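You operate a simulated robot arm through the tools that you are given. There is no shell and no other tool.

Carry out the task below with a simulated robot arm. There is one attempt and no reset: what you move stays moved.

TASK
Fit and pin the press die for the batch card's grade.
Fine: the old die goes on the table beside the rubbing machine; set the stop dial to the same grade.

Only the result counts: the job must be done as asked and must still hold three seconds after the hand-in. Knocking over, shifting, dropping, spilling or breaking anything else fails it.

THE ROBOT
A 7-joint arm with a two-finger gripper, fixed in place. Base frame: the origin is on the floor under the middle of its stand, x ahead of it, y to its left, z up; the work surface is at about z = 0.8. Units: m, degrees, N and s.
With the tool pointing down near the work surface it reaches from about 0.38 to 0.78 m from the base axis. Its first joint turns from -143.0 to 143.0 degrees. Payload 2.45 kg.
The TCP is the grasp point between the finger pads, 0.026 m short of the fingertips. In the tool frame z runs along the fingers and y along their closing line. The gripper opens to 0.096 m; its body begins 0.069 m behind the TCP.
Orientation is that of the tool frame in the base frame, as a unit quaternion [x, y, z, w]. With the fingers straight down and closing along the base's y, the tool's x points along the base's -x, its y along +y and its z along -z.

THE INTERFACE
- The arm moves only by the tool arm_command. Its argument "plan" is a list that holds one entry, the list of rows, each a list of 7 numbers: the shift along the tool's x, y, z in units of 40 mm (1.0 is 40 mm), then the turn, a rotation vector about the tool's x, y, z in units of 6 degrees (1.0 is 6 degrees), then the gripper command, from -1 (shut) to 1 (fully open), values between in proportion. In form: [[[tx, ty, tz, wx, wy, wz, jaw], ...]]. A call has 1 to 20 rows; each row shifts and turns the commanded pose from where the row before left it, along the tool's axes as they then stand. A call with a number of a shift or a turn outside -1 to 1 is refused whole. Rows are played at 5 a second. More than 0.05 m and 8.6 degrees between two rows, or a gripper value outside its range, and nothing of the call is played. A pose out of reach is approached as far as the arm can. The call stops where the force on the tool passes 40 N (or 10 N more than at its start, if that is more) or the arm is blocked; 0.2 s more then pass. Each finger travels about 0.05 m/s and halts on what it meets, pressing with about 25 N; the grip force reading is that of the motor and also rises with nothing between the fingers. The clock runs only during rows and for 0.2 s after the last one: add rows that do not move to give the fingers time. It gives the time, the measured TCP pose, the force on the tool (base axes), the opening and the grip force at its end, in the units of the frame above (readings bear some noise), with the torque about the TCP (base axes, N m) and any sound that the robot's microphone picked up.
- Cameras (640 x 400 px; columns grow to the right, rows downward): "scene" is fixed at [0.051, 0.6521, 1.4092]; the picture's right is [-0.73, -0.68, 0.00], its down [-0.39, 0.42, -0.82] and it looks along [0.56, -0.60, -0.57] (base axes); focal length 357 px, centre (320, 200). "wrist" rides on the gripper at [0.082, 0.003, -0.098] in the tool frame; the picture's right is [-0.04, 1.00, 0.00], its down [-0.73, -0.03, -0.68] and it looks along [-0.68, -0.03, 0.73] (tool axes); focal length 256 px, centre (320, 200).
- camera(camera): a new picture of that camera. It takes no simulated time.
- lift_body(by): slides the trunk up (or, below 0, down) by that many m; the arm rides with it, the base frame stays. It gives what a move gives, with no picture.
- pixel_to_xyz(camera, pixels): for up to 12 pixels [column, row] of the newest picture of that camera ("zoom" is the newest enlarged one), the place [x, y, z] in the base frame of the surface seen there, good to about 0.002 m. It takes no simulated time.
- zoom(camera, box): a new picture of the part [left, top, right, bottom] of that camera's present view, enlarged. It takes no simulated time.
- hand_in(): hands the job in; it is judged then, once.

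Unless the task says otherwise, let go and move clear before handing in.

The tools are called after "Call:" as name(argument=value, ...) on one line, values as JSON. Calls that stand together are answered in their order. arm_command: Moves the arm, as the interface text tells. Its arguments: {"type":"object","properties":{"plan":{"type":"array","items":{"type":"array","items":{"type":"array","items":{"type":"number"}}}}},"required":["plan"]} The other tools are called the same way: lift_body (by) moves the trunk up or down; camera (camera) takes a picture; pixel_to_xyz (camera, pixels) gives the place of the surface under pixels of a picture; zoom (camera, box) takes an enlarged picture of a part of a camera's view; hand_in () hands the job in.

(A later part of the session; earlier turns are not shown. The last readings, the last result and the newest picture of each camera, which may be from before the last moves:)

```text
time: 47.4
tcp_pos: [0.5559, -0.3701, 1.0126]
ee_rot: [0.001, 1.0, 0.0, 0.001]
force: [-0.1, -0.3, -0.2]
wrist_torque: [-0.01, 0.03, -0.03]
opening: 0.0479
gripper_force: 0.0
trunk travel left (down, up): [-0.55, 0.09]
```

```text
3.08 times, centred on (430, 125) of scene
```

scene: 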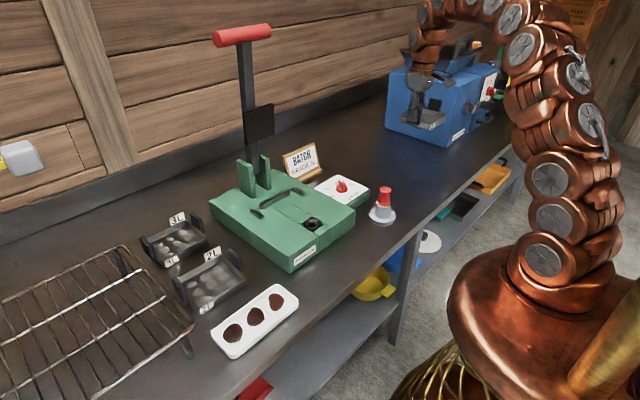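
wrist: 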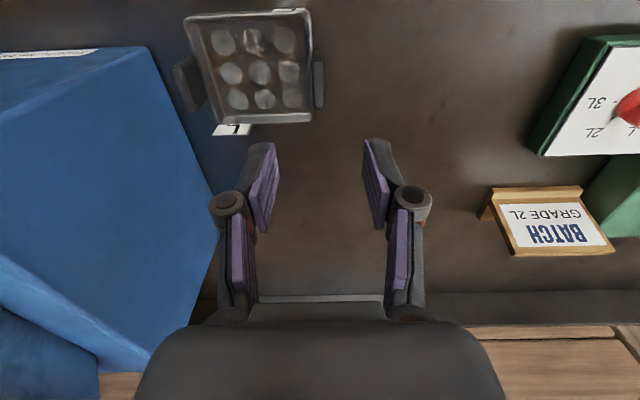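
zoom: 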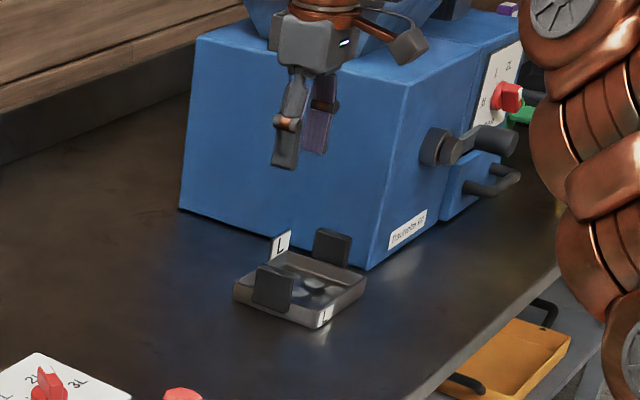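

The L die rests on the table beside the blue machine (scene zoom (300,290)), upright and clear. Now I'll travel back over to the 2L die on the left.

Call:
arm_command(plan=[[[0, 0.95, 0, 0, 0, 0, 0.0], [0, 0.95, 0, 0, 0, 0, 0.0], [0, 0.95, 0, 0, 0, 0, 0.0], [0, 0.95, 0, 0, 0, 0, 0.0], [0, 0.95, 0, 0, 0, 0, 0.0], [0, 0.95, 0, 0, 0, 0, 0.0], [0, 0.95, 0, 0, 0, 0, 0.0], [0, 0.95, 0, 0, 0, 0, 0.0], [0, 0.95, 0, 0, 0, 0, 0.0], [0, 0.95, 0, 0, 0, 0, 0.0], [0, 0.95, 0, 0, 0, 0, 0.0], [0, 0.95, 0, 0, 0, 0, 0.0], [0, 0.95, 0, 0, 0, 0, 0.0], [0, 0.95, 0, 0, 0, 0, 0.0], [0, 0.95, 0, 0, 0, 0, 0.0], [0, 0.95, 0, 0, 0, 0, 0.0], [0, 0.95, 0, 0, 0, 0, 0.0], [0, 0.95, 0, 0, 0, 0, 0.0], [0, 0.95, 0, 0, 0, 0, 0.0], [0, 0, 0, 0, 0, 0, 0.0]]])

Call:
camera(camera="wrist")

Call:
zoom(camera="wrist", box=[250, 0, 450, 170])

Call:
camera(camera="scene")

```text
time: 51.6
tcp_pos: [0.5574, 0.3514, 1.0124]
ee_rot: [0.0, 1.0, 0.0, 0.0]
force: [-0.2, 0.2, -0.4]
wrist_torque: [0.0, -0.02, -0.02]
opening: 0.0482
gripper_force: 0.1
trunk travel left (down, up): [-0.55, 0.09]
```

```text
taken
```

wrist: 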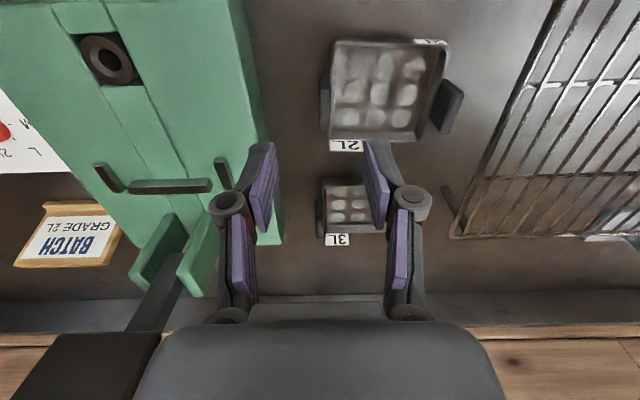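

```text
2.35 times, centred on (350, 85) of wrist
```

zoom: 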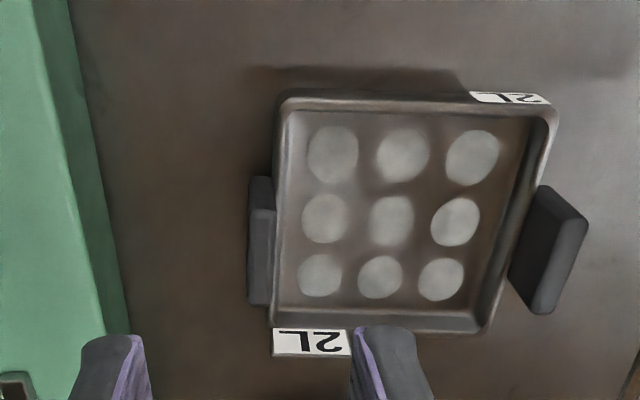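

```text
taken
```

scene: 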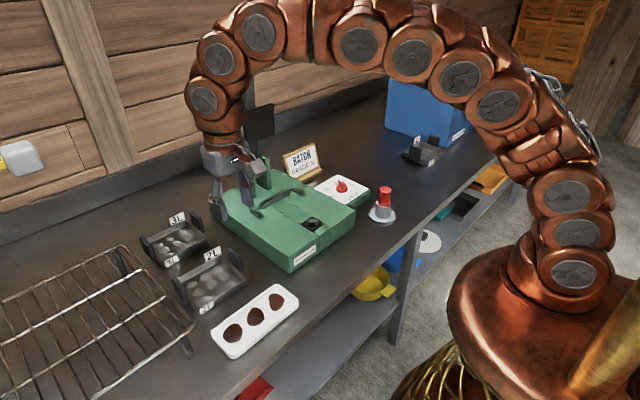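

The 2L die is in view at wrist (385,90). I'll measure its handles and corners for position and yaw.

Call:
zoom(camera="wrist", box=[310, 25, 480, 160])

Call:
pixel_to_xyz(camera="zoom", pixels=[[55, 240], [70, 240], [55, 290], [62, 335], [62, 215], [50, 180], [95, 75], [500, 90], [90, 360], [395, 375], [505, 230], [545, 260]])

```text
2.96 times, centred on (395, 92) of wrist
```

zoom: 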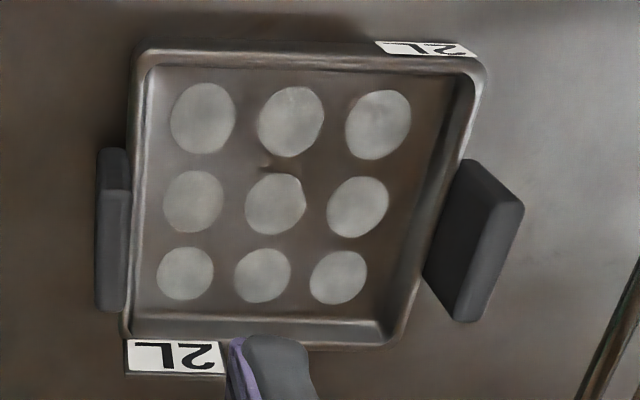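

```text
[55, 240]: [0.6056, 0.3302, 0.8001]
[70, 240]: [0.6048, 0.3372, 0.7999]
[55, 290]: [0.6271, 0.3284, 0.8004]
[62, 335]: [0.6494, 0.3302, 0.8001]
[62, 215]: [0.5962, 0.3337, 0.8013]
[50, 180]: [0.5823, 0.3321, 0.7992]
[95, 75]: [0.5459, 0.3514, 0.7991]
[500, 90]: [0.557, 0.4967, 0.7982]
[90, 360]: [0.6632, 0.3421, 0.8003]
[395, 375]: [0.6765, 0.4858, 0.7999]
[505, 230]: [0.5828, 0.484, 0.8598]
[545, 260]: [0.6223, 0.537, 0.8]
```

I'll re-query on the actual handle tops and pan corners seen in this zoom.

Call:
pixel_to_xyz(camera="zoom", pixels=[[108, 200], [125, 200], [105, 300], [120, 300], [114, 250], [508, 210], [490, 250], [470, 305], [140, 58], [475, 75], [130, 325], [395, 335]])

Call:
pixel_to_xyz(camera="zoom", pixels=[[103, 192], [127, 192], [100, 307], [122, 309], [114, 160], [300, 65], [200, 60], [400, 68], [200, 325], [300, 332], [380, 270], [200, 115]])

```text
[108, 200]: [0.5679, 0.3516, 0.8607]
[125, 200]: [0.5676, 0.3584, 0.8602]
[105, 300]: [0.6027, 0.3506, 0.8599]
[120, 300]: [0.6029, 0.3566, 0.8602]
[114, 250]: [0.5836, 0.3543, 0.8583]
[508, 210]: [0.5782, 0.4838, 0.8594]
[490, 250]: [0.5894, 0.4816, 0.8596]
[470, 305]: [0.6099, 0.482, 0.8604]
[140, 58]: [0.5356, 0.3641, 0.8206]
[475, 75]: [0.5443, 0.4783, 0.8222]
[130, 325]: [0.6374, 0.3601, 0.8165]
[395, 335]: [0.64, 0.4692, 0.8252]
```

```text
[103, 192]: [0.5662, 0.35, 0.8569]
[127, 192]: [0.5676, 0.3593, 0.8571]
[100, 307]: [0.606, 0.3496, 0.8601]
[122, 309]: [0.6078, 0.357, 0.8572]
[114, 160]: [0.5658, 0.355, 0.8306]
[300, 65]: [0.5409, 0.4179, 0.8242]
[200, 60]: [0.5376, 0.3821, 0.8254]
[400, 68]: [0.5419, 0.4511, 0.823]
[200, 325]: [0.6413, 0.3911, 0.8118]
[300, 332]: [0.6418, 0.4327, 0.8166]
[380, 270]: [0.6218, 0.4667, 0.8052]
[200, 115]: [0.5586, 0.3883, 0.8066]
```

The 2L die is yawed about −3.3° (handle centres at (0.587,0.3545) and (0.594,0.4825), tops z 0.860). I'll turn the tool to match, centre over its right handle and come down part way.

Call:
arm_command(plan=[[[0, 0, 0, 0, 0, 0.55, 0.0], [-0.735, 0.12, 0, 0, 0, 0, 0.0], [0, 0, 0.8, 0, 0, 0, 0.0], [0, 0, 0.9, 0, 0, 0, 0.0], [0, 0, 0.9, 0, 0, 0, 0.0], [0, 0, 0.5, 0, 0, 0, 0.0], [0, 0, 0, 0, 0, 0, 0.0]]])

Call:
camera(camera="wrist")

Call:
zoom(camera="scene", box=[140, 150, 300, 320])

```text
time: 53.2
tcp_pos: [0.588, 0.3538, 0.8859]
ee_rot: [0.029, 1.0, 0.001, 0.0]
force: [0.0, 0.1, 0.0]
wrist_torque: [0.02, -0.03, -0.01]
opening: 0.0479
gripper_force: 0.1
trunk travel left (down, up): [-0.55, 0.09]
```

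```text
taken
```

wrist: 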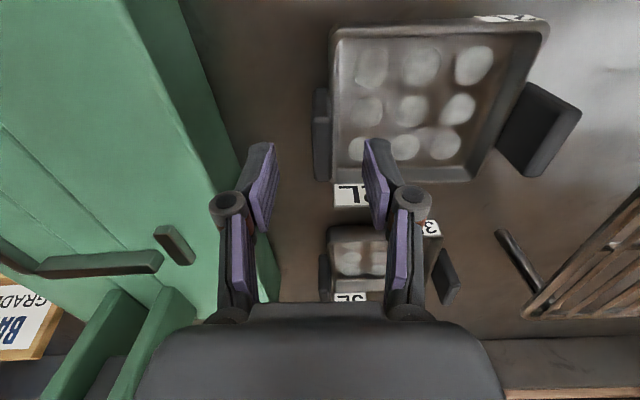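

```text
2.35 times, centred on (220, 235) of scene
```

zoom: 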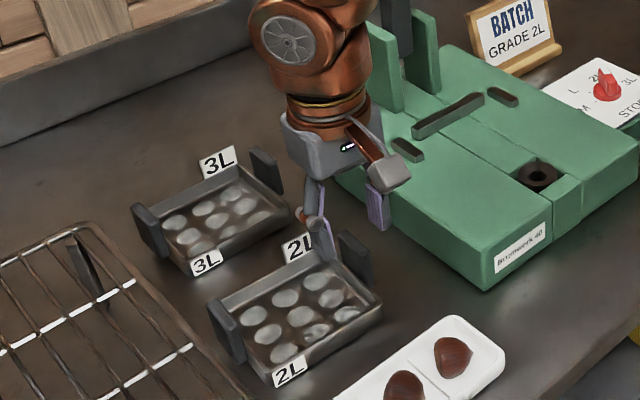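

The handle is centred between the fingers and parallel to them (wrist cols 313–332). I'll lower to TCP z≈0.851 and close.

Call:
arm_command(plan=[[[0, 0, 0.45, 0, 0, 0, 0.0], [0, 0, 0.42, 0, 0, 0, 0.0], [0, 0, 0, 0, 0, 0, 0.0], [0, 0, 0, 0, 0, 0, -1], [0, 0, 0, 0, 0, 0, -1], [0, 0, 0, 0, 0, 0, -1], [0, 0, 0, 0, 0, 0, -1]]])

Call:
camera(camera="wrist")

Call:
zoom(camera="scene", box=[140, 150, 300, 320])

```text
time: 54.8
tcp_pos: [0.5878, 0.3521, 0.8518]
ee_rot: [0.03, 1.0, 0.0, 0.0]
force: [0.6, 0.0, -0.2]
wrist_torque: [0.03, -0.24, -0.03]
opening: 0.0118
gripper_force: 24.5
trunk travel left (down, up): [-0.55, 0.09]
```

```text
taken
```

wrist: 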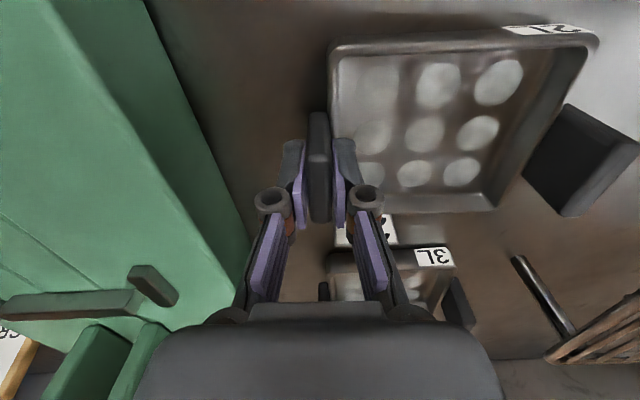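

```text
2.35 times, centred on (220, 235) of scene
```

zoom: 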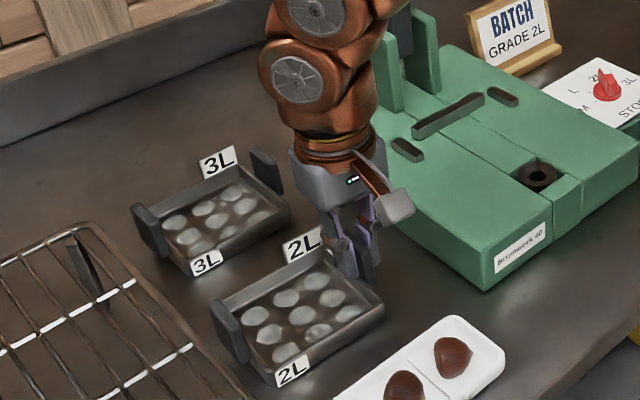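

The 2L handle is gripped (11.8 mm, 25 N). I'll lift it straight up and check the hang.

Call:
arm_command(plan=[[[0, 0, -0.1, 0, 0, 0, -1], [0, 0, -0.2, 0, 0, 0, -1], [0, 0, -0.4, 0, 0, 0, -1], [0, 0, -0.6, 0, 0, 0, -1], [0, 0, -0.8, 0, 0, 0, -1], [0, 0, -0.8, 0, 0, 0, -1], [0, 0, -0.7, 0, 0, 0, -1], [0, 0, -0.2, 0, 0, -0.55, -1], [0, 0, 0, 0, 0, 0, -1]]])

Call:
camera(camera="wrist")

Call:
camera(camera="scene")

```text
time: 56.8
tcp_pos: [0.5865, 0.3542, 1.004]
ee_rot: [0.0, 1.0, 0.0, -0.001]
force: [-0.5, -0.2, -3.5]
wrist_torque: [-0.26, 0.0, 0.05]
opening: 0.0119
gripper_force: 25.4
trunk travel left (down, up): [-0.55, 0.09]
```

```text
taken
```

wrist: 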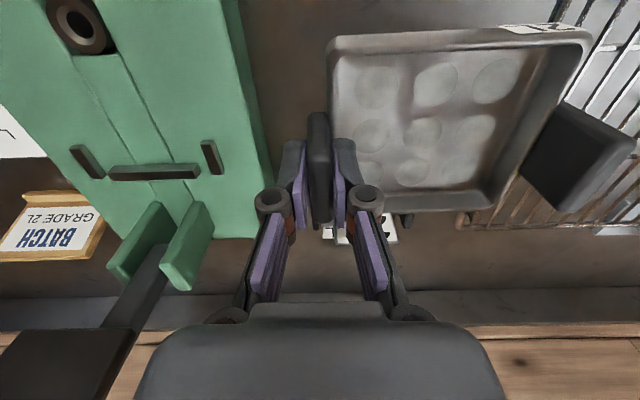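

```text
taken
```

scene: 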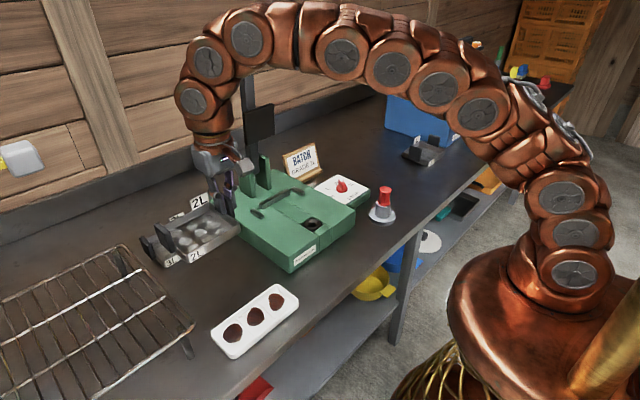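

The die hangs level and I've turned the tool back to yaw 0. I'll measure the held die's corners and far handle to know its exact pose relative to the tool.

Call:
zoom(camera="wrist", box=[290, 10, 640, 230])

Call:
pixel_to_xyz(camera="wrist", pixels=[[340, 45], [400, 43], [460, 41], [520, 40], [570, 42], [348, 205], [400, 207], [480, 205], [318, 130], [318, 165], [600, 150], [615, 160]])

```text
1.82 times, centred on (465, 120) of wrist
```

zoom: 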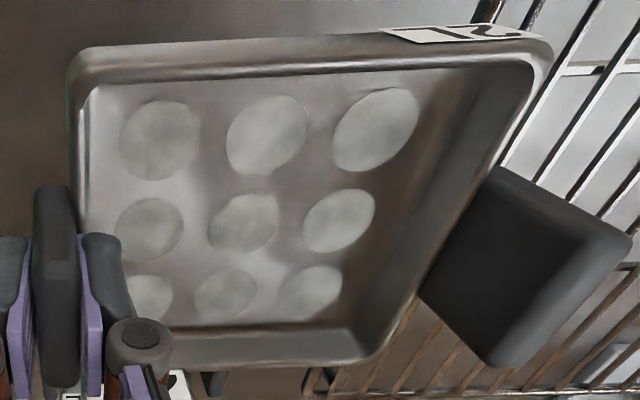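

```text
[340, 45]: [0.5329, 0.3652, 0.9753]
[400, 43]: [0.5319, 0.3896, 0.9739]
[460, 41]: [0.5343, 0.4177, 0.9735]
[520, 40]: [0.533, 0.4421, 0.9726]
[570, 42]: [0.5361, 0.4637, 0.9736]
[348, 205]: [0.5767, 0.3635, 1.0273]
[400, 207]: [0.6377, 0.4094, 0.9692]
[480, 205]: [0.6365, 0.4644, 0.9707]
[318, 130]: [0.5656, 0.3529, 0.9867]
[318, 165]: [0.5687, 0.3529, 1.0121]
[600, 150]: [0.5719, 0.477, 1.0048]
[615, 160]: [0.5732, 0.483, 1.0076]
```

Front rim lies at x≈0.533 and back rim at x≈0.637, level and square within about 1°. I'll measure the seat rails more exactly in this view before placing.

Call:
zoom(camera="wrist", box=[40, 110, 260, 220])

Call:
pixel_to_xyz(camera="zoom", pixels=[[115, 120], [150, 115], [130, 145], [175, 180], [160, 190], [220, 175], [330, 185], [460, 185], [490, 110], [510, 110], [505, 145], [530, 170]])

```text
2.91 times, centred on (150, 165) of wrist
```

zoom: 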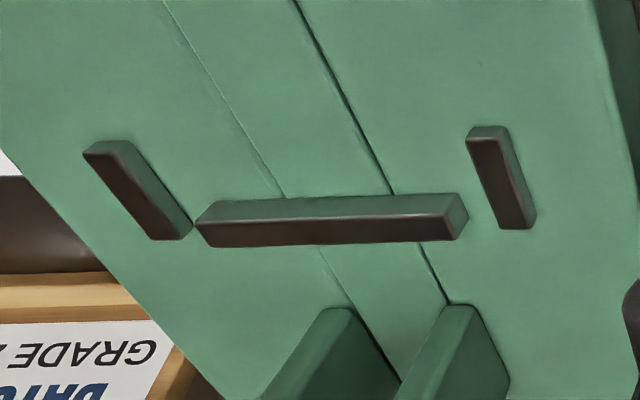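

```text
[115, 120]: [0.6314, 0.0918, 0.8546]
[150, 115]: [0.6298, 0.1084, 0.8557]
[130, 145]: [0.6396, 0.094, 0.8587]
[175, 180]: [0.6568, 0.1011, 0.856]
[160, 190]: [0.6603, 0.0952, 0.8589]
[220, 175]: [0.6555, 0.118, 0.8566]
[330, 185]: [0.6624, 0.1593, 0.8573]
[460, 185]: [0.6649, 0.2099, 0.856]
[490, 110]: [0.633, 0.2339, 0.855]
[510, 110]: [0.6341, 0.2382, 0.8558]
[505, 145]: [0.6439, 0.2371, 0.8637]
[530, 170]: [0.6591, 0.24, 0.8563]
```

The back rail's front face is near x 0.667 and the side guides' inner faces near y 0.0945 and 0.227, so the L die's former pose (centre 0.609,0.1605) is centred with a few mm gap. I'll carry the 2L die over the seat, keeping clear of the lever.

Call:
arm_command(plan=[[[0.2, -0.4, 0, 0, 0, 0, -1], [0.2, -0.7, 0, 0, 0, 0, -1], [0, -0.8, 0, 0, 0, 0, -1], [0, -0.8, 0, 0, 0, 0, -1], [0, -0.8, 0, 0, 0, 0, -1], [0, -0.8, 0, 0, 0, 0, -1], [0, -0.8, 0, 0, 0, 0, -1], [0, -0.7, 0, 0, 0, 0, -1], [0, -0.6, 0, 0, 0, 0, -1], [-0.4, 0, 0, 0, 0, 0, -1], [-0.4, 0, 0, 0, 0, 0, -1], [-0.17, -0.04, 0, 0, 0, 0, -1], [0, 0, 0, 0, 0, 0, -1]]])

Call:
camera(camera="wrist")

Call:
camera(camera="scene")

```text
time: 59.6
tcp_pos: [0.6099, 0.0959, 1.0047]
ee_rot: [0.002, 1.0, 0.0, 0.0]
force: [-0.9, 0.2, -3.7]
wrist_torque: [-0.25, -0.02, 0.0]
opening: 0.0117
gripper_force: 24.8
trunk travel left (down, up): [-0.55, 0.09]
```

```text
taken
```

wrist: 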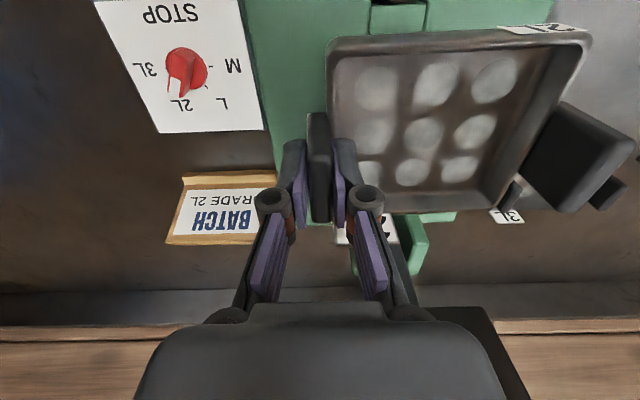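

```text
taken
```

scene: 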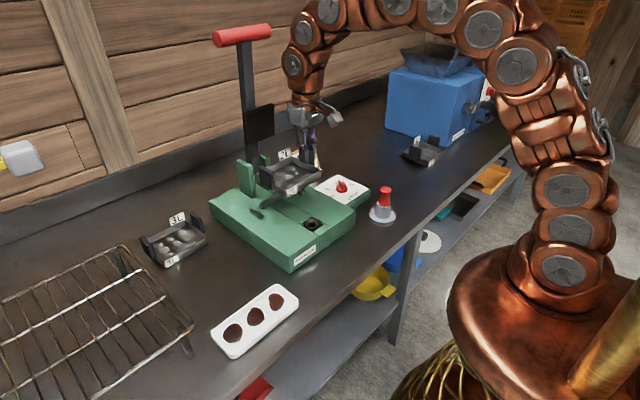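

The die hovers over the seat. I'll verify its rim and far-handle coordinates against the target centre (0.609,0.1605).

Call:
pixel_to_xyz(camera="wrist", pixels=[[340, 45], [400, 43], [460, 41], [520, 40], [570, 42], [400, 207], [480, 205], [440, 206], [330, 100], [335, 60], [610, 150], [600, 140]])

Call:
zoom(camera="scene", box=[225, 120, 355, 250])

```text
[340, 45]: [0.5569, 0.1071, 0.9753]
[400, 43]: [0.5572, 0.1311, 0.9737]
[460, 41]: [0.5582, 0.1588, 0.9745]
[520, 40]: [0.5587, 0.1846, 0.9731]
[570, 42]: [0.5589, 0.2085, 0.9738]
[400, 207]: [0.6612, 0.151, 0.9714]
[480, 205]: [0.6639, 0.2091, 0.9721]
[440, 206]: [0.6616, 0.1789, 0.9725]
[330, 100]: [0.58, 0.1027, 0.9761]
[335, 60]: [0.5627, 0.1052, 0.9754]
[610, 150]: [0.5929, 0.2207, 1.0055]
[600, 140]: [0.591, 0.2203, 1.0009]
```

```text
3.08 times, centred on (290, 185) of scene
```

zoom: 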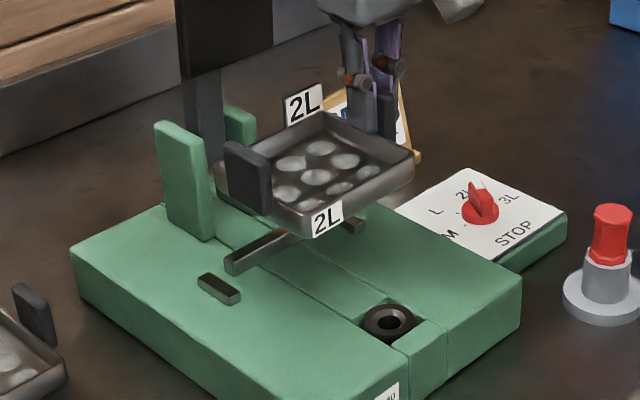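

Front rim is at x≈0.558, back ≈0.662, with about −1° of yaw left. I'll correct 1° and lower until the die is just above the rails.

Call:
arm_command(plan=[[[0, 0, 0.3, 0, 0, -0.18, -1], [0, 0, 0.6, 0, 0, 0, -1], [0, 0, 0.6, 0, 0, 0, -1], [0, 0, 0.4, 0, 0, 0, -1], [0, 0, 0.15, 0, 0, 0, -1], [0, 0, 0, 0, 0, 0, -1]]])

Call:
camera(camera="wrist")

Call:
zoom(camera="scene", box=[225, 140, 355, 250])

```text
time: 61.0
tcp_pos: [0.6111, 0.0953, 0.923]
ee_rot: [-0.009, 1.0, 0.0, 0.0]
force: [0.7, 0.1, -4.1]
wrist_torque: [-0.23, 0.0, -0.01]
opening: 0.0118
gripper_force: 25.1
trunk travel left (down, up): [-0.55, 0.09]
```

```text
taken
```

wrist: 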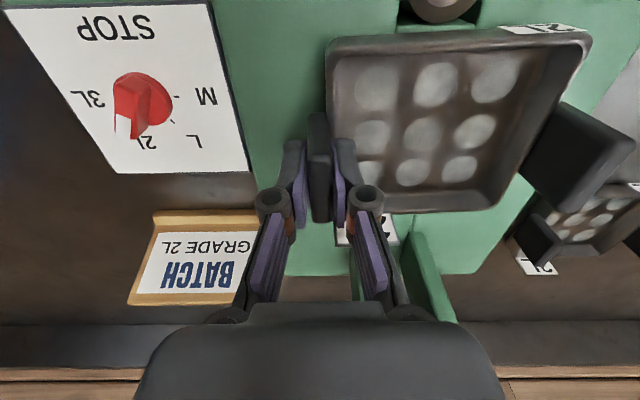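

```text
3.64 times, centred on (290, 195) of scene
```

zoom: 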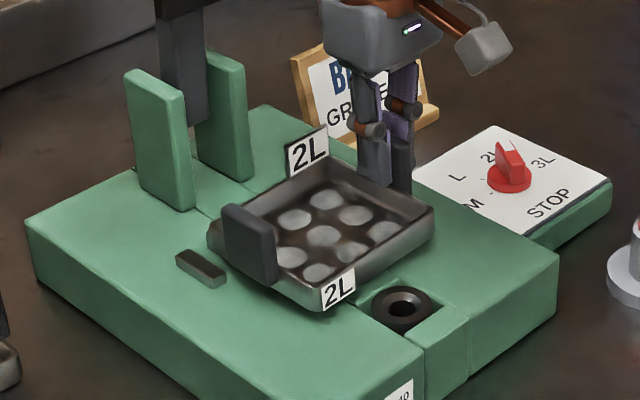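

The die is about 15 mm above the press plate. I'll re-measure its rims and handle before the final drop.

Call:
pixel_to_xyz(camera="wrist", pixels=[[340, 45], [400, 43], [460, 41], [520, 40], [570, 42], [400, 207], [480, 203], [440, 206], [330, 100], [335, 60], [610, 150], [600, 140]])

Call:
pixel_to_xyz(camera="scene", pixels=[[295, 210], [307, 213], [278, 206], [264, 205], [270, 200], [280, 195], [322, 192], [318, 190]])

```text
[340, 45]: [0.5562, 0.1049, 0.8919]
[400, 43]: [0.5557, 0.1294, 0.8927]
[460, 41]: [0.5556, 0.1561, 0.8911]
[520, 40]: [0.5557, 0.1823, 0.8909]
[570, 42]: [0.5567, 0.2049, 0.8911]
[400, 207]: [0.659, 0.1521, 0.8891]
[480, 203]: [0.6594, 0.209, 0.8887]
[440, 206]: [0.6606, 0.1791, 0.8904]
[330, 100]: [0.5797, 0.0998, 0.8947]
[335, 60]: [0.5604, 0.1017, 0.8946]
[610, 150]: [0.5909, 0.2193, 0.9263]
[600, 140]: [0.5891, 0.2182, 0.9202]
```

```text
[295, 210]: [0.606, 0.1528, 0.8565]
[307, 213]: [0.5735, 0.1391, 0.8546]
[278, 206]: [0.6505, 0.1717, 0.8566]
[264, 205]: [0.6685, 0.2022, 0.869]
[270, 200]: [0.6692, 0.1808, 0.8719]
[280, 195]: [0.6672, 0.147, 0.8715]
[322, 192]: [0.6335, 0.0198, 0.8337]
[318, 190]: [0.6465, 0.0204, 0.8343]
```

The die is square with front rim x≈0.556 and back rim x≈0.660, about 1–2 mm shy of the L die's former place. I'll shift +1 mm in x and y and lower onto the seat.

Call:
arm_command(plan=[[[-0.025, 0.02, 0.15, 0, 0, 0, -1], [0, 0, 0.12, 0, 0, 0, -1], [0, 0, 0.08, 0, 0, 0, -1], [0, 0, 0.03, 0, 0, 0, -1], [0, 0, 0, 0, 0, 0, -1]]])

Call:
zoom(camera="scene", box=[225, 140, 355, 250])

```text
time: 62.2
tcp_pos: [0.6113, 0.0964, 0.9081]
ee_rot: [-0.009, 1.0, 0.0, 0.001]
force: [0.6, -1.3, 19.3]
wrist_torque: [-0.05, 0.34, -0.03]
opening: 0.0117
gripper_force: 25.3
trunk travel left (down, up): [-0.55, 0.09]
```

```text
3.64 times, centred on (290, 195) of scene
```

zoom: 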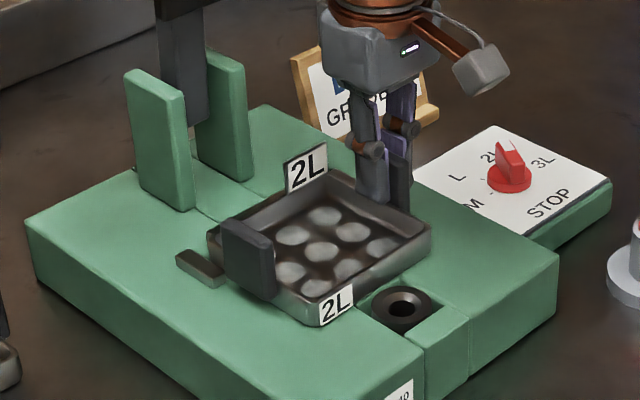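

It's seated: contact at TCP z 0.908 and the die's outline matches where L was. I'll ease off the pressure and compare its measured rim with the reference before letting go.

Call:
arm_command(plan=[[[0, 0, -0.025, 0, 0, 0, -1], [0, 0, 0, 0, 0, 0, -1]]])

Call:
camera(camera="wrist")

Call:
pixel_to_xyz(camera="wrist", pixels=[[340, 45], [400, 43], [460, 41], [520, 40], [570, 42], [400, 207], [480, 203], [440, 206], [610, 150], [600, 140]])

Call:
zoom(camera="scene", box=[250, 175, 330, 240])

```text
time: 62.8
tcp_pos: [0.6123, 0.0962, 0.9084]
ee_rot: [-0.009, 1.0, 0.0, 0.001]
force: [3.5, 0.2, 15.4]
wrist_torque: [-0.04, -0.6, -0.07]
opening: 0.0118
gripper_force: 25.7
trunk travel left (down, up): [-0.55, 0.09]
```

```text
taken
```

wrist: 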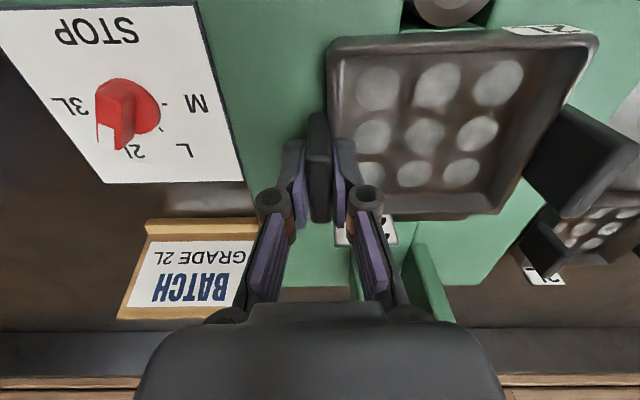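

```text
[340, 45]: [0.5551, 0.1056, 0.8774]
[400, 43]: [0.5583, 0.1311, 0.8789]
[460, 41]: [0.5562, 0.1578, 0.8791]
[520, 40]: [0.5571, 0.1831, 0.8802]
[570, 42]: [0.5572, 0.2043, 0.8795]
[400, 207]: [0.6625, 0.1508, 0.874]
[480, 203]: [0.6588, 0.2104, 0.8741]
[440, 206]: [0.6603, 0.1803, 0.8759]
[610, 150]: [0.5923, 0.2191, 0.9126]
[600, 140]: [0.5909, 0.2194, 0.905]
```

```text
6.15 times, centred on (290, 208) of scene
```

zoom: 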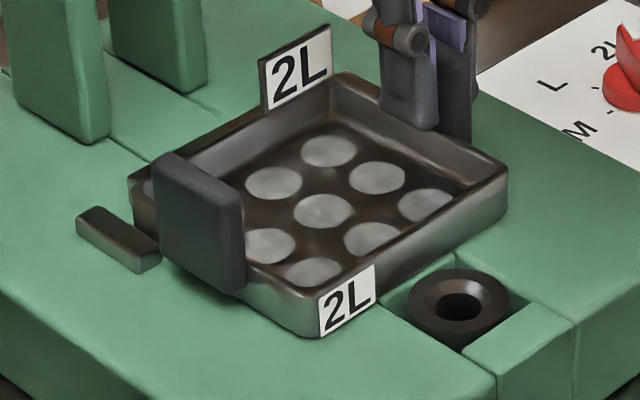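

The 2L die overlays the L die's former outline within about 1–2 mm. I'll ease another millimetre, then open and rise.

Call:
arm_command(plan=[[[0, 0, -0.02, 0, 0, 0, -1], [0, 0, -0.01, 0, 0, 0, -1], [0, 0, 0, 0, 0, 0, -0.3], [0, 0, 0, 0, 0, 0, 0.0], [0, 0, 0, 0, 0, 0, 0.0], [0, 0, -0.3, 0, 0, 0, 0.0], [0.3, 0, -0.8, 0, 0, 0, 0.0], [0.6, 0, -0.8, 0, 0, 0, 0.0], [0.6, 0, -0.5, 0, 0, 0, 0.0], [0, 0, 0, 0, 0, 0.18, 0.0]]])

Call:
camera(camera="wrist")

Call:
zoom(camera="scene", box=[250, 175, 330, 240])

```text
time: 65.0
tcp_pos: [0.5485, 0.0944, 1.0056]
ee_rot: [0.0, 1.0, 0.0, 0.0]
force: [1.1, -0.5, 0.6]
wrist_torque: [-0.01, 0.04, 0.01]
opening: 0.0478
gripper_force: 0.0
trunk travel left (down, up): [-0.55, 0.09]
```

```text
taken
```

wrist: 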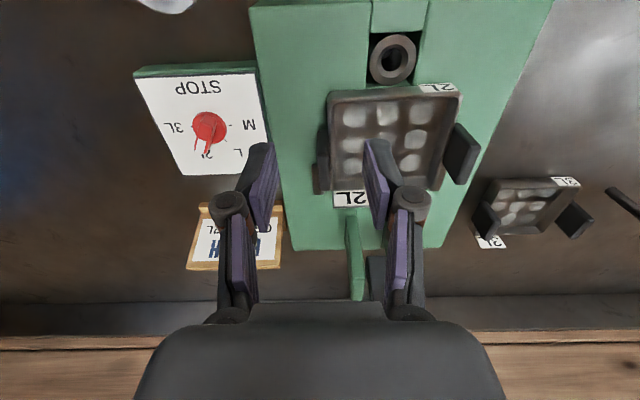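

```text
6.15 times, centred on (290, 208) of scene
```

zoom: 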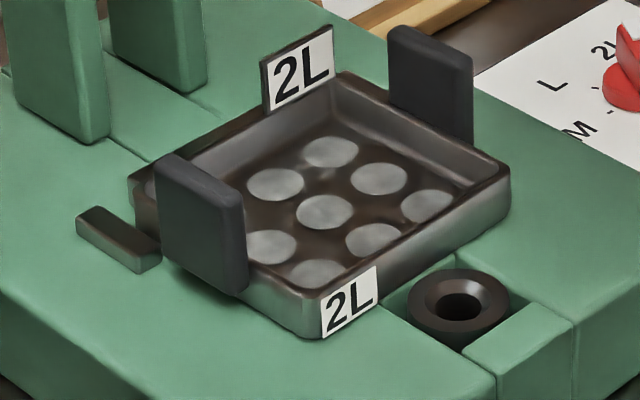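

The die is released and sits like L did, to within a millimetre or two. I'll measure it once more from this view.

Call:
zoom(camera="wrist", box=[300, 20, 490, 220])

Call:
pixel_to_xyz(camera="wrist", pixels=[[335, 95], [360, 92], [390, 91], [420, 90], [450, 92], [322, 140], [323, 165], [468, 145], [455, 165], [335, 186], [430, 185], [393, 58]])

```text
2.00 times, centred on (395, 120) of wrist
```

zoom: 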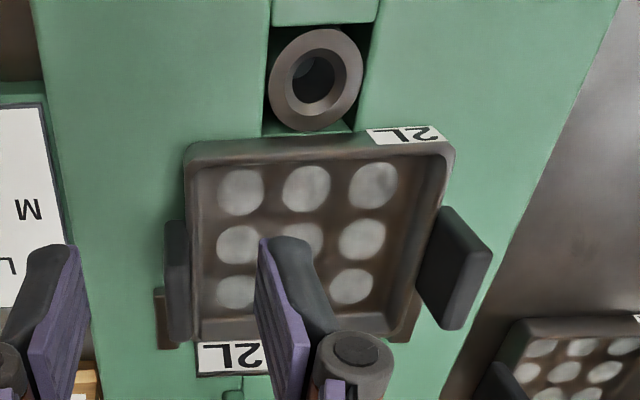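

```text
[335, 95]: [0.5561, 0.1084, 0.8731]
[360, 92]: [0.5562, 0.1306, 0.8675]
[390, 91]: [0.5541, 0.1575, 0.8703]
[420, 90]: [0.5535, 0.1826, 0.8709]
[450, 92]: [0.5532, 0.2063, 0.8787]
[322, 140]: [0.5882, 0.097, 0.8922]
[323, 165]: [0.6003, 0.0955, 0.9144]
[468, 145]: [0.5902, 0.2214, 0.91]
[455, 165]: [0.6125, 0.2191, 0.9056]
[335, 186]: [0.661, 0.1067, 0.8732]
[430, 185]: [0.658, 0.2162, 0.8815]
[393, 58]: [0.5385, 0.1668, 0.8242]
```

The 2L die's front wall is at x≈0.555 and handles at y≈0.096 and 0.224, matching the L pose well. Now I'll go back above the parked pin.

Call:
arm_command(plan=[[[0.556, -0.843, 0, 0, 0, 0, 0.4], [0.556, -0.843, 0, 0, 0, 0, 0.4], [0.556, -0.843, 0, 0, 0, 0, 0.4], [0.556, -0.843, 0, 0, 0, 0, 0.4], [0, 0, 0, 0, 0, 0, 0.4]]])

Call:
camera(camera="wrist")

Call:
zoom(camera="wrist", box=[270, 20, 370, 130])

Call:
pixel_to_xyz(camera="zoom", pixels=[[320, 270], [270, 270], [370, 270], [320, 220], [320, 330], [320, 180], [300, 300], [340, 300]])

```text
time: 66.2
tcp_pos: [0.464, -0.0384, 1.0052]
ee_rot: [0.001, 1.0, 0.001, -0.001]
force: [-0.6, 0.6, 0.3]
wrist_torque: [0.02, 0.01, 0.01]
opening: 0.0672
gripper_force: 0.0
trunk travel left (down, up): [-0.55, 0.09]
```

```text
taken
```

wrist: 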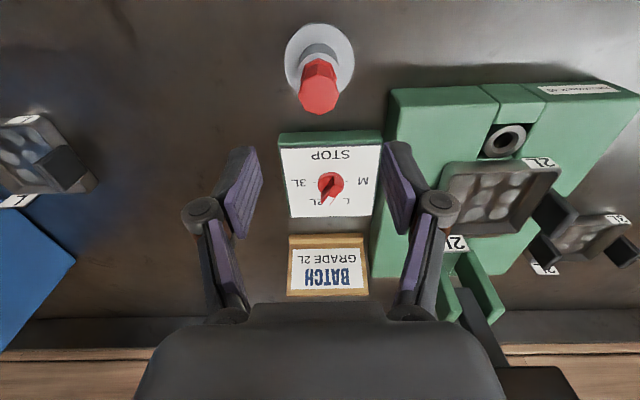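

```text
3.64 times, centred on (320, 75) of wrist
```

zoom: 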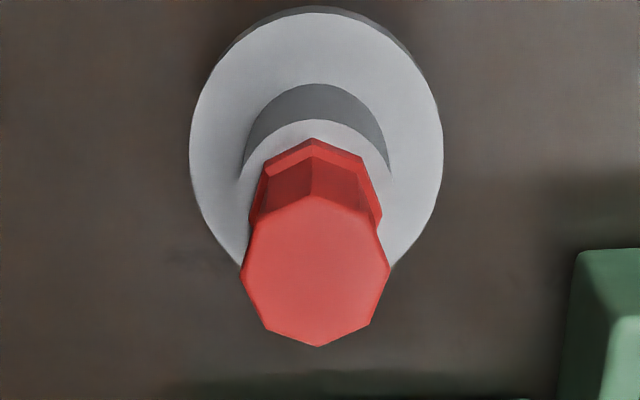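

```text
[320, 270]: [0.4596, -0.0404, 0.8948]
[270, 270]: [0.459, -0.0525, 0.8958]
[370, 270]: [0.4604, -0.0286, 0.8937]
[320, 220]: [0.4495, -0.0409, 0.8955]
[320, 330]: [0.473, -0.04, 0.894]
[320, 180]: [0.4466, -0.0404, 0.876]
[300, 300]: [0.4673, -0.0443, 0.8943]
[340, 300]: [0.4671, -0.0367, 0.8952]
```

The pin top is centred at (0.4597,-0.041), z 0.895. I'll descend to the same grip height as before and close.

Call:
arm_command(plan=[[[0.1, -0.06, 0.77, 0, 0, 0, 0.4], [0, 0, 0.77, 0, 0, 0, 0.4], [0, 0, 0.77, 0, 0, 0, 0.4], [0, 0, 0.77, 0, 0, 0, 0.4], [0, 0, 0, 0, 0, 0, 0.4], [0, 0, 0, 0, 0, 0, -0.6], [0, 0, 0, 0, 0, 0, -0.6], [0, 0, 0, 0, 0, 0, -0.6], [0, 0, 0, 0, 0, 0, -0.6]]])

Call:
camera(camera="wrist")

```text
time: 68.2
tcp_pos: [0.4591, -0.0413, 0.8831]
ee_rot: [0.0, 1.0, 0.0, -0.001]
force: [0.8, 0.2, -0.4]
wrist_torque: [-0.03, -0.03, -0.01]
opening: 0.033
gripper_force: 25.3
trunk travel left (down, up): [-0.55, 0.09]
```

```text
taken
```

wrist: 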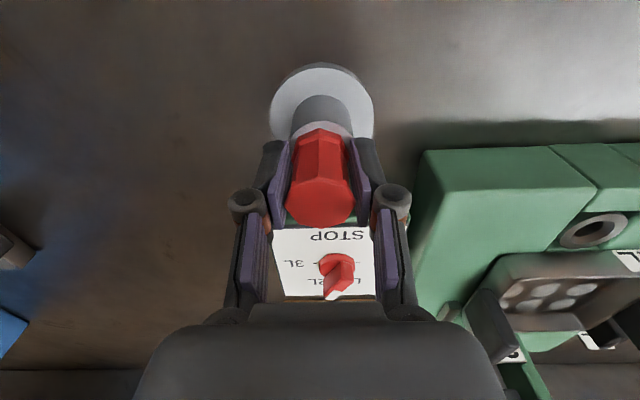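

The pin is gripped (33 mm, 25 N, no side load). I'll lift it straight out of the stand.

Call:
arm_command(plan=[[[0, 0, -0.25, 0, 0, 0, -0.6], [0, 0, -0.4, 0, 0, 0, -0.6], [0, 0, -0.5, 0, 0, 0, -0.6], [0, 0, -0.7, 0, 0, 0, -0.6], [0, 0, -0.7, 0, 0, 0, -0.6], [0, 0, -0.3, 0, 0, 0, -0.6], [0, 0, 0, 0, 0, 0, -0.6]]])

Call:
zoom(camera="scene", box=[330, 110, 430, 240])

Call:
camera(camera="wrist")

```text
time: 69.8
tcp_pos: [0.4586, -0.0396, 0.9954]
ee_rot: [0.001, 1.0, 0.0, 0.0]
force: [0.4, 0.2, -1.1]
wrist_torque: [-0.01, 0.03, 0.0]
opening: 0.033
gripper_force: 24.8
trunk travel left (down, up): [-0.55, 0.09]
```

```text
3.08 times, centred on (380, 175) of scene
```

zoom: 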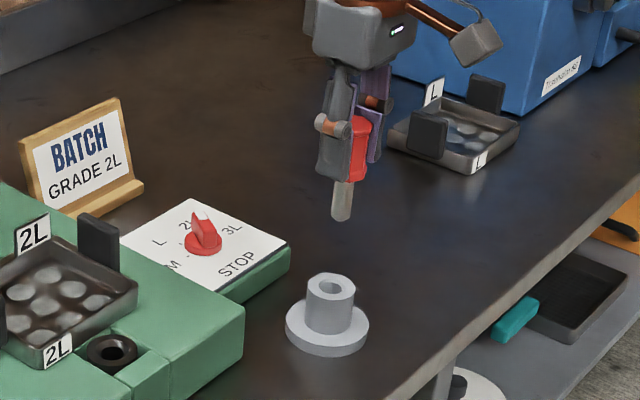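

```text
taken
```

wrist: 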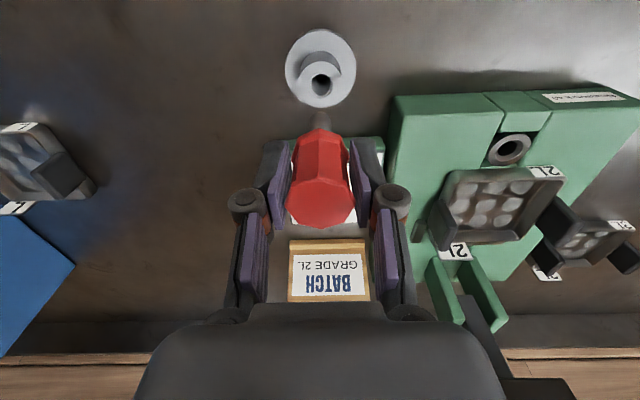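

The pin is out and hangs straight. I'll carry it above the press hole near (0.533,0.160) and check alignment.

Call:
arm_command(plan=[[[-0.31, 0.832, 0, 0, 0, 0, -0.6], [-0.31, 0.832, 0, 0, 0, 0, -0.6], [-0.31, 0.832, 0, 0, 0, 0, -0.6], [-0.31, 0.832, 0, 0, 0, 0, -0.6], [-0.31, 0.832, 0, 0, 0, 0, -0.6], [-0.31, 0.832, 0, 0, 0, 0, -0.6], [0, 0, 0, 0, 0, 0, -0.6]]])

Call:
zoom(camera="wrist", box=[270, 50, 370, 140])

Call:
pixel_to_xyz(camera="zoom", pixels=[[320, 90], [245, 165], [395, 165], [320, 245], [260, 110], [380, 220], [380, 110], [260, 220], [320, 290]])

```text
time: 71.4
tcp_pos: [0.5323, 0.1588, 0.9961]
ee_rot: [0.001, 1.0, -0.001, 0.0]
force: [-0.1, 0.3, -1.0]
wrist_torque: [-0.01, 0.03, -0.03]
opening: 0.033
gripper_force: 25.0
trunk travel left (down, up): [-0.55, 0.09]
```

```text
4.44 times, centred on (320, 95) of wrist
```

zoom: 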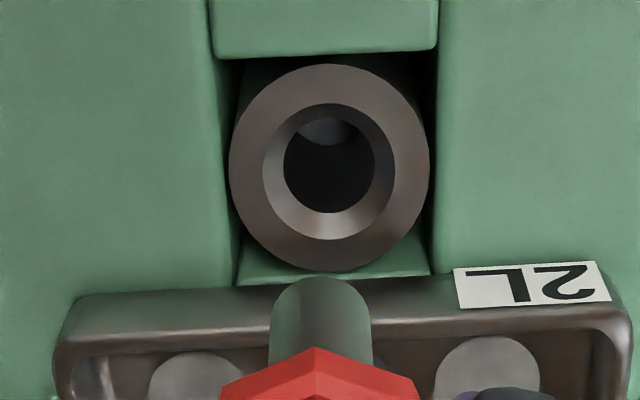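

```text
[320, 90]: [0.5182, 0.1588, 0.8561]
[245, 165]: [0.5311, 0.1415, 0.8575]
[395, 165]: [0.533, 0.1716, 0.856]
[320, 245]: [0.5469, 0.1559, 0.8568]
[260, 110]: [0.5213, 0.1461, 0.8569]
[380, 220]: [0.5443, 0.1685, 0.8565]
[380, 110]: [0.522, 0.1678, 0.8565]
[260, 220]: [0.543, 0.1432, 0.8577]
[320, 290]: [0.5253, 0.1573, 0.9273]
```

Compared with the picture taken right after pulling the pin, the ring lies about 1.7 mm further in +x and 2 mm in +y, with the shaft in the same place in the grip. I'll correct that and lower the tip to just above the ring.

Call:
arm_command(plan=[[[-0.042, 0.05, 0, 0, 0, 0, -0.6], [0, 0, 0.5, 0, 0, 0, -0.6], [0, 0, 0.5, 0, 0, 0, -0.6], [0, 0, 0.5, 0, 0, 0, -0.6], [0, 0, 0.15, 0, 0, 0, -0.6], [0, 0, 0, 0, 0, 0, -0.6]]])

Call:
zoom(camera="wrist", box=[260, 60, 380, 170])

Call:
zoom(camera="scene", box=[270, 160, 350, 240])

```text
time: 72.8
tcp_pos: [0.5339, 0.1611, 0.9289]
ee_rot: [0.001, 1.0, -0.001, 0.0]
force: [1.0, 0.1, -0.9]
wrist_torque: [-0.01, 0.01, 0.04]
opening: 0.033
gripper_force: 25.3
trunk travel left (down, up): [-0.55, 0.09]
```

```text
3.64 times, centred on (320, 115) of wrist
```

zoom: 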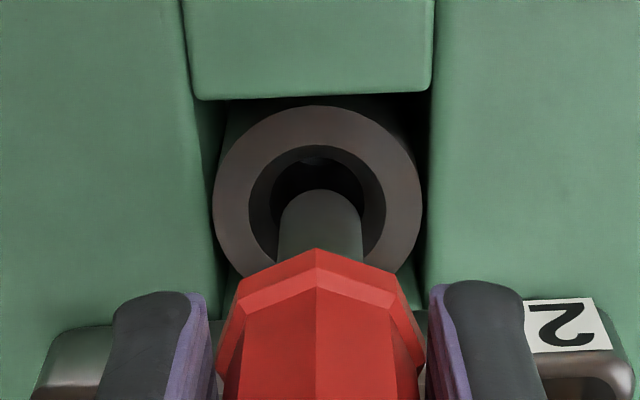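

```text
5.00 times, centred on (310, 200) of scene
```

zoom: 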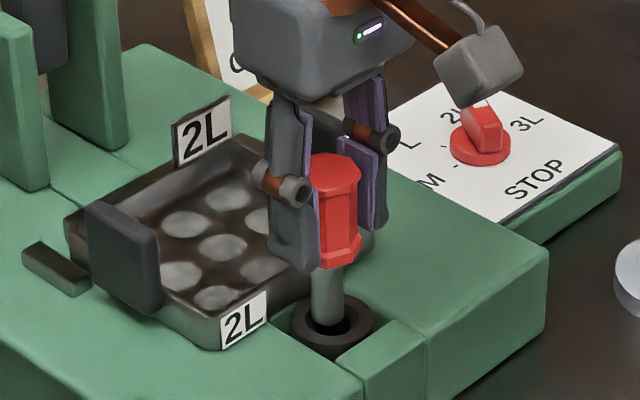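

The shaft is centred in the ring (zoom columns 320 vs 317). I'll lower it in small steps.

Call:
arm_command(plan=[[[0, -0.01, 0.2, 0, 0, 0, -0.6], [0, 0, 0.2, 0, 0, 0, -0.6], [0, 0, 0.2, 0, 0, 0, -0.6], [0, 0, 0, 0, 0, 0, -0.6]]])

```text
time: 73.8
tcp_pos: [0.5349, 0.1592, 0.9066]
ee_rot: [0.001, 1.0, 0.0, 0.0]
force: [-14.5, -0.7, 0.5]
wrist_torque: [0.0, 0.81, -0.02]
opening: 0.033
gripper_force: 25.0
trunk travel left (down, up): [-0.55, 0.09]
```

The shaft is in the hole but pressed −14.5 N in x, so I'll ease the command about 2 mm toward −x.

Call:
arm_command(plan=[[[0.045, 0, 0, 0, 0, 0, -0.6], [0, 0, 0, 0, 0, 0, -0.6]]])

```text
time: 74.4
tcp_pos: [0.5328, 0.1601, 0.9055]
ee_rot: [0.001, 1.0, -0.001, 0.001]
force: [-3.1, 2.7, -1.6]
wrist_torque: [0.17, 0.12, 0.01]
opening: 0.0327
gripper_force: 24.9
trunk travel left (down, up): [-0.55, 0.09]
```

Side force is nearly gone (−3 N, +2.7 N). I'll trim slightly and lower further toward the seat.

Call:
arm_command(plan=[[[0.012, 0.008, 0.12, 0, 0, 0, -0.6], [0, 0, 0.15, 0, 0, 0, -0.6], [0, 0, 0.1, 0, 0, 0, -0.6], [0, 0, 0, 0, 0, 0, -0.6]]])

Call:
zoom(camera="scene", box=[270, 160, 350, 240])

```text
time: 75.4
tcp_pos: [0.5316, 0.1604, 0.8925]
ee_rot: [0.001, 1.0, 0.0, 0.001]
force: [-0.1, 0.7, -0.7]
wrist_torque: [0.03, -0.02, -0.01]
opening: 0.0331
gripper_force: 24.9
trunk travel left (down, up): [-0.55, 0.09]
```

```text
5.00 times, centred on (310, 200) of scene
```

zoom: 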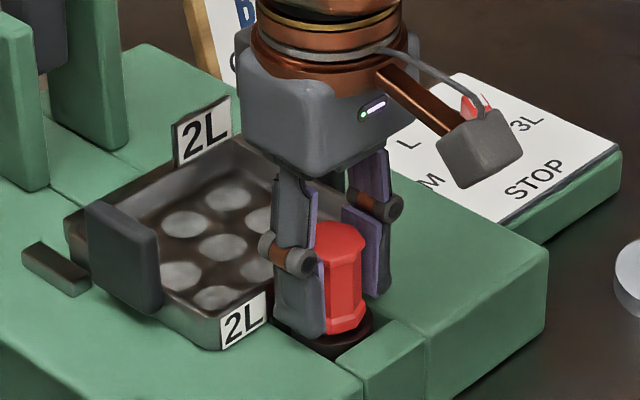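

No side load at z 0.8925, with a few millimetres left. I'll lower slowly until the head meets the ring.

Call:
arm_command(plan=[[[0, 0, 0.08, 0, 0, 0, -0.6], [0, 0, 0.06, 0, 0, 0, -0.6], [0, 0, 0.03, 0, 0, 0, -0.6], [0, 0, 0, 0, 0, 0, -0.6]]])

Call:
zoom(camera="scene", box=[270, 160, 350, 240])

```text
time: 76.4
tcp_pos: [0.5336, 0.16, 0.8859]
ee_rot: [0.001, 1.0, 0.0, 0.001]
force: [3.4, -2.0, 22.4]
wrist_torque: [-0.04, -0.14, -0.02]
opening: 0.0329
gripper_force: 25.1
trunk travel left (down, up): [-0.55, 0.09]
```

```text
5.00 times, centred on (310, 200) of scene
```

zoom: 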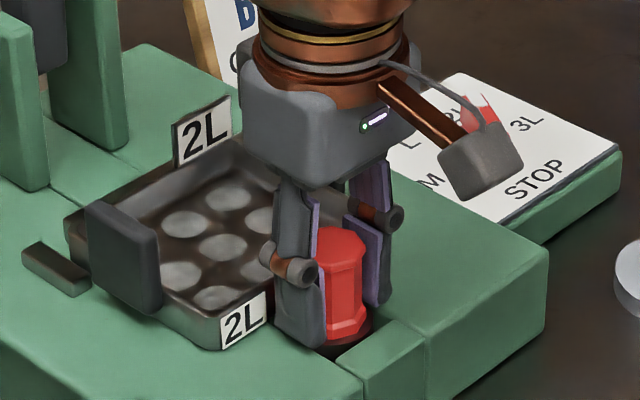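

The head rests on the ring (22 N upward at z 0.886). I'll ease off, open and move clear upward.

Call:
arm_command(plan=[[[0, 0, -0.03, 0, 0, 0, -0.6], [0, 0, 0, 0, 0, 0, 0.1], [0, 0, 0, 0, 0, 0, 0.4], [0, 0, 0, 0, 0, 0, 0.4], [0, 0, 0, 0, 0, 0, 0.4], [0, 0, -0.4, 0, 0, 0, 0.4], [0, 0, -0.8, 0, 0, 0, 0.4], [0, 0, -0.9, 0, 0, 0, 0.4], [0.4, 0, -0.9, 0, 0, 0, 0.4], [0, 0, 0, 0, 0, 0, 0.4]]])

Call:
camera(camera="wrist")

Call:
zoom(camera="scene", box=[250, 175, 330, 240])

Call:
camera(camera="scene")

```text
time: 78.6
tcp_pos: [0.5162, 0.1594, 1.0066]
ee_rot: [0.001, 1.0, 0.0, 0.0]
force: [-0.2, 0.5, -0.7]
wrist_torque: [-0.05, 0.01, -0.01]
opening: 0.0671
gripper_force: 0.0
trunk travel left (down, up): [-0.55, 0.09]
```

```text
taken
```

wrist: 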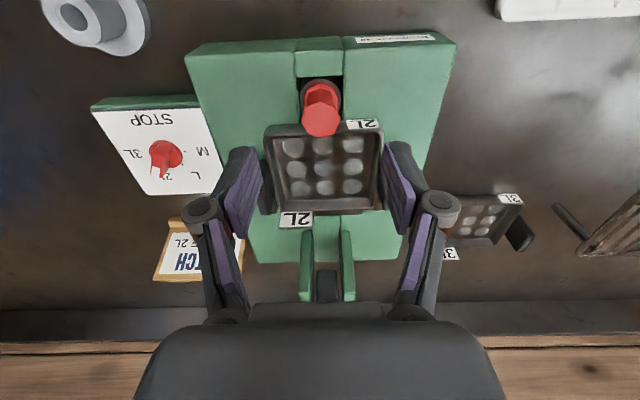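

```text
6.15 times, centred on (290, 208) of scene
```

zoom: 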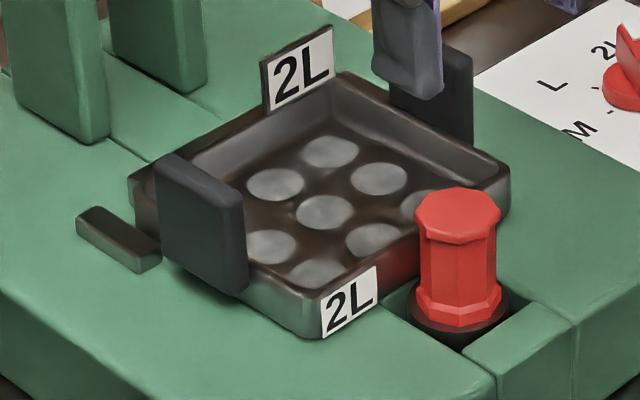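

```text
taken
```

scene: 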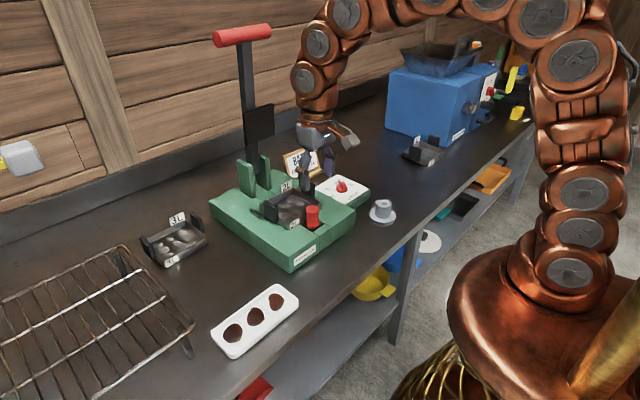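

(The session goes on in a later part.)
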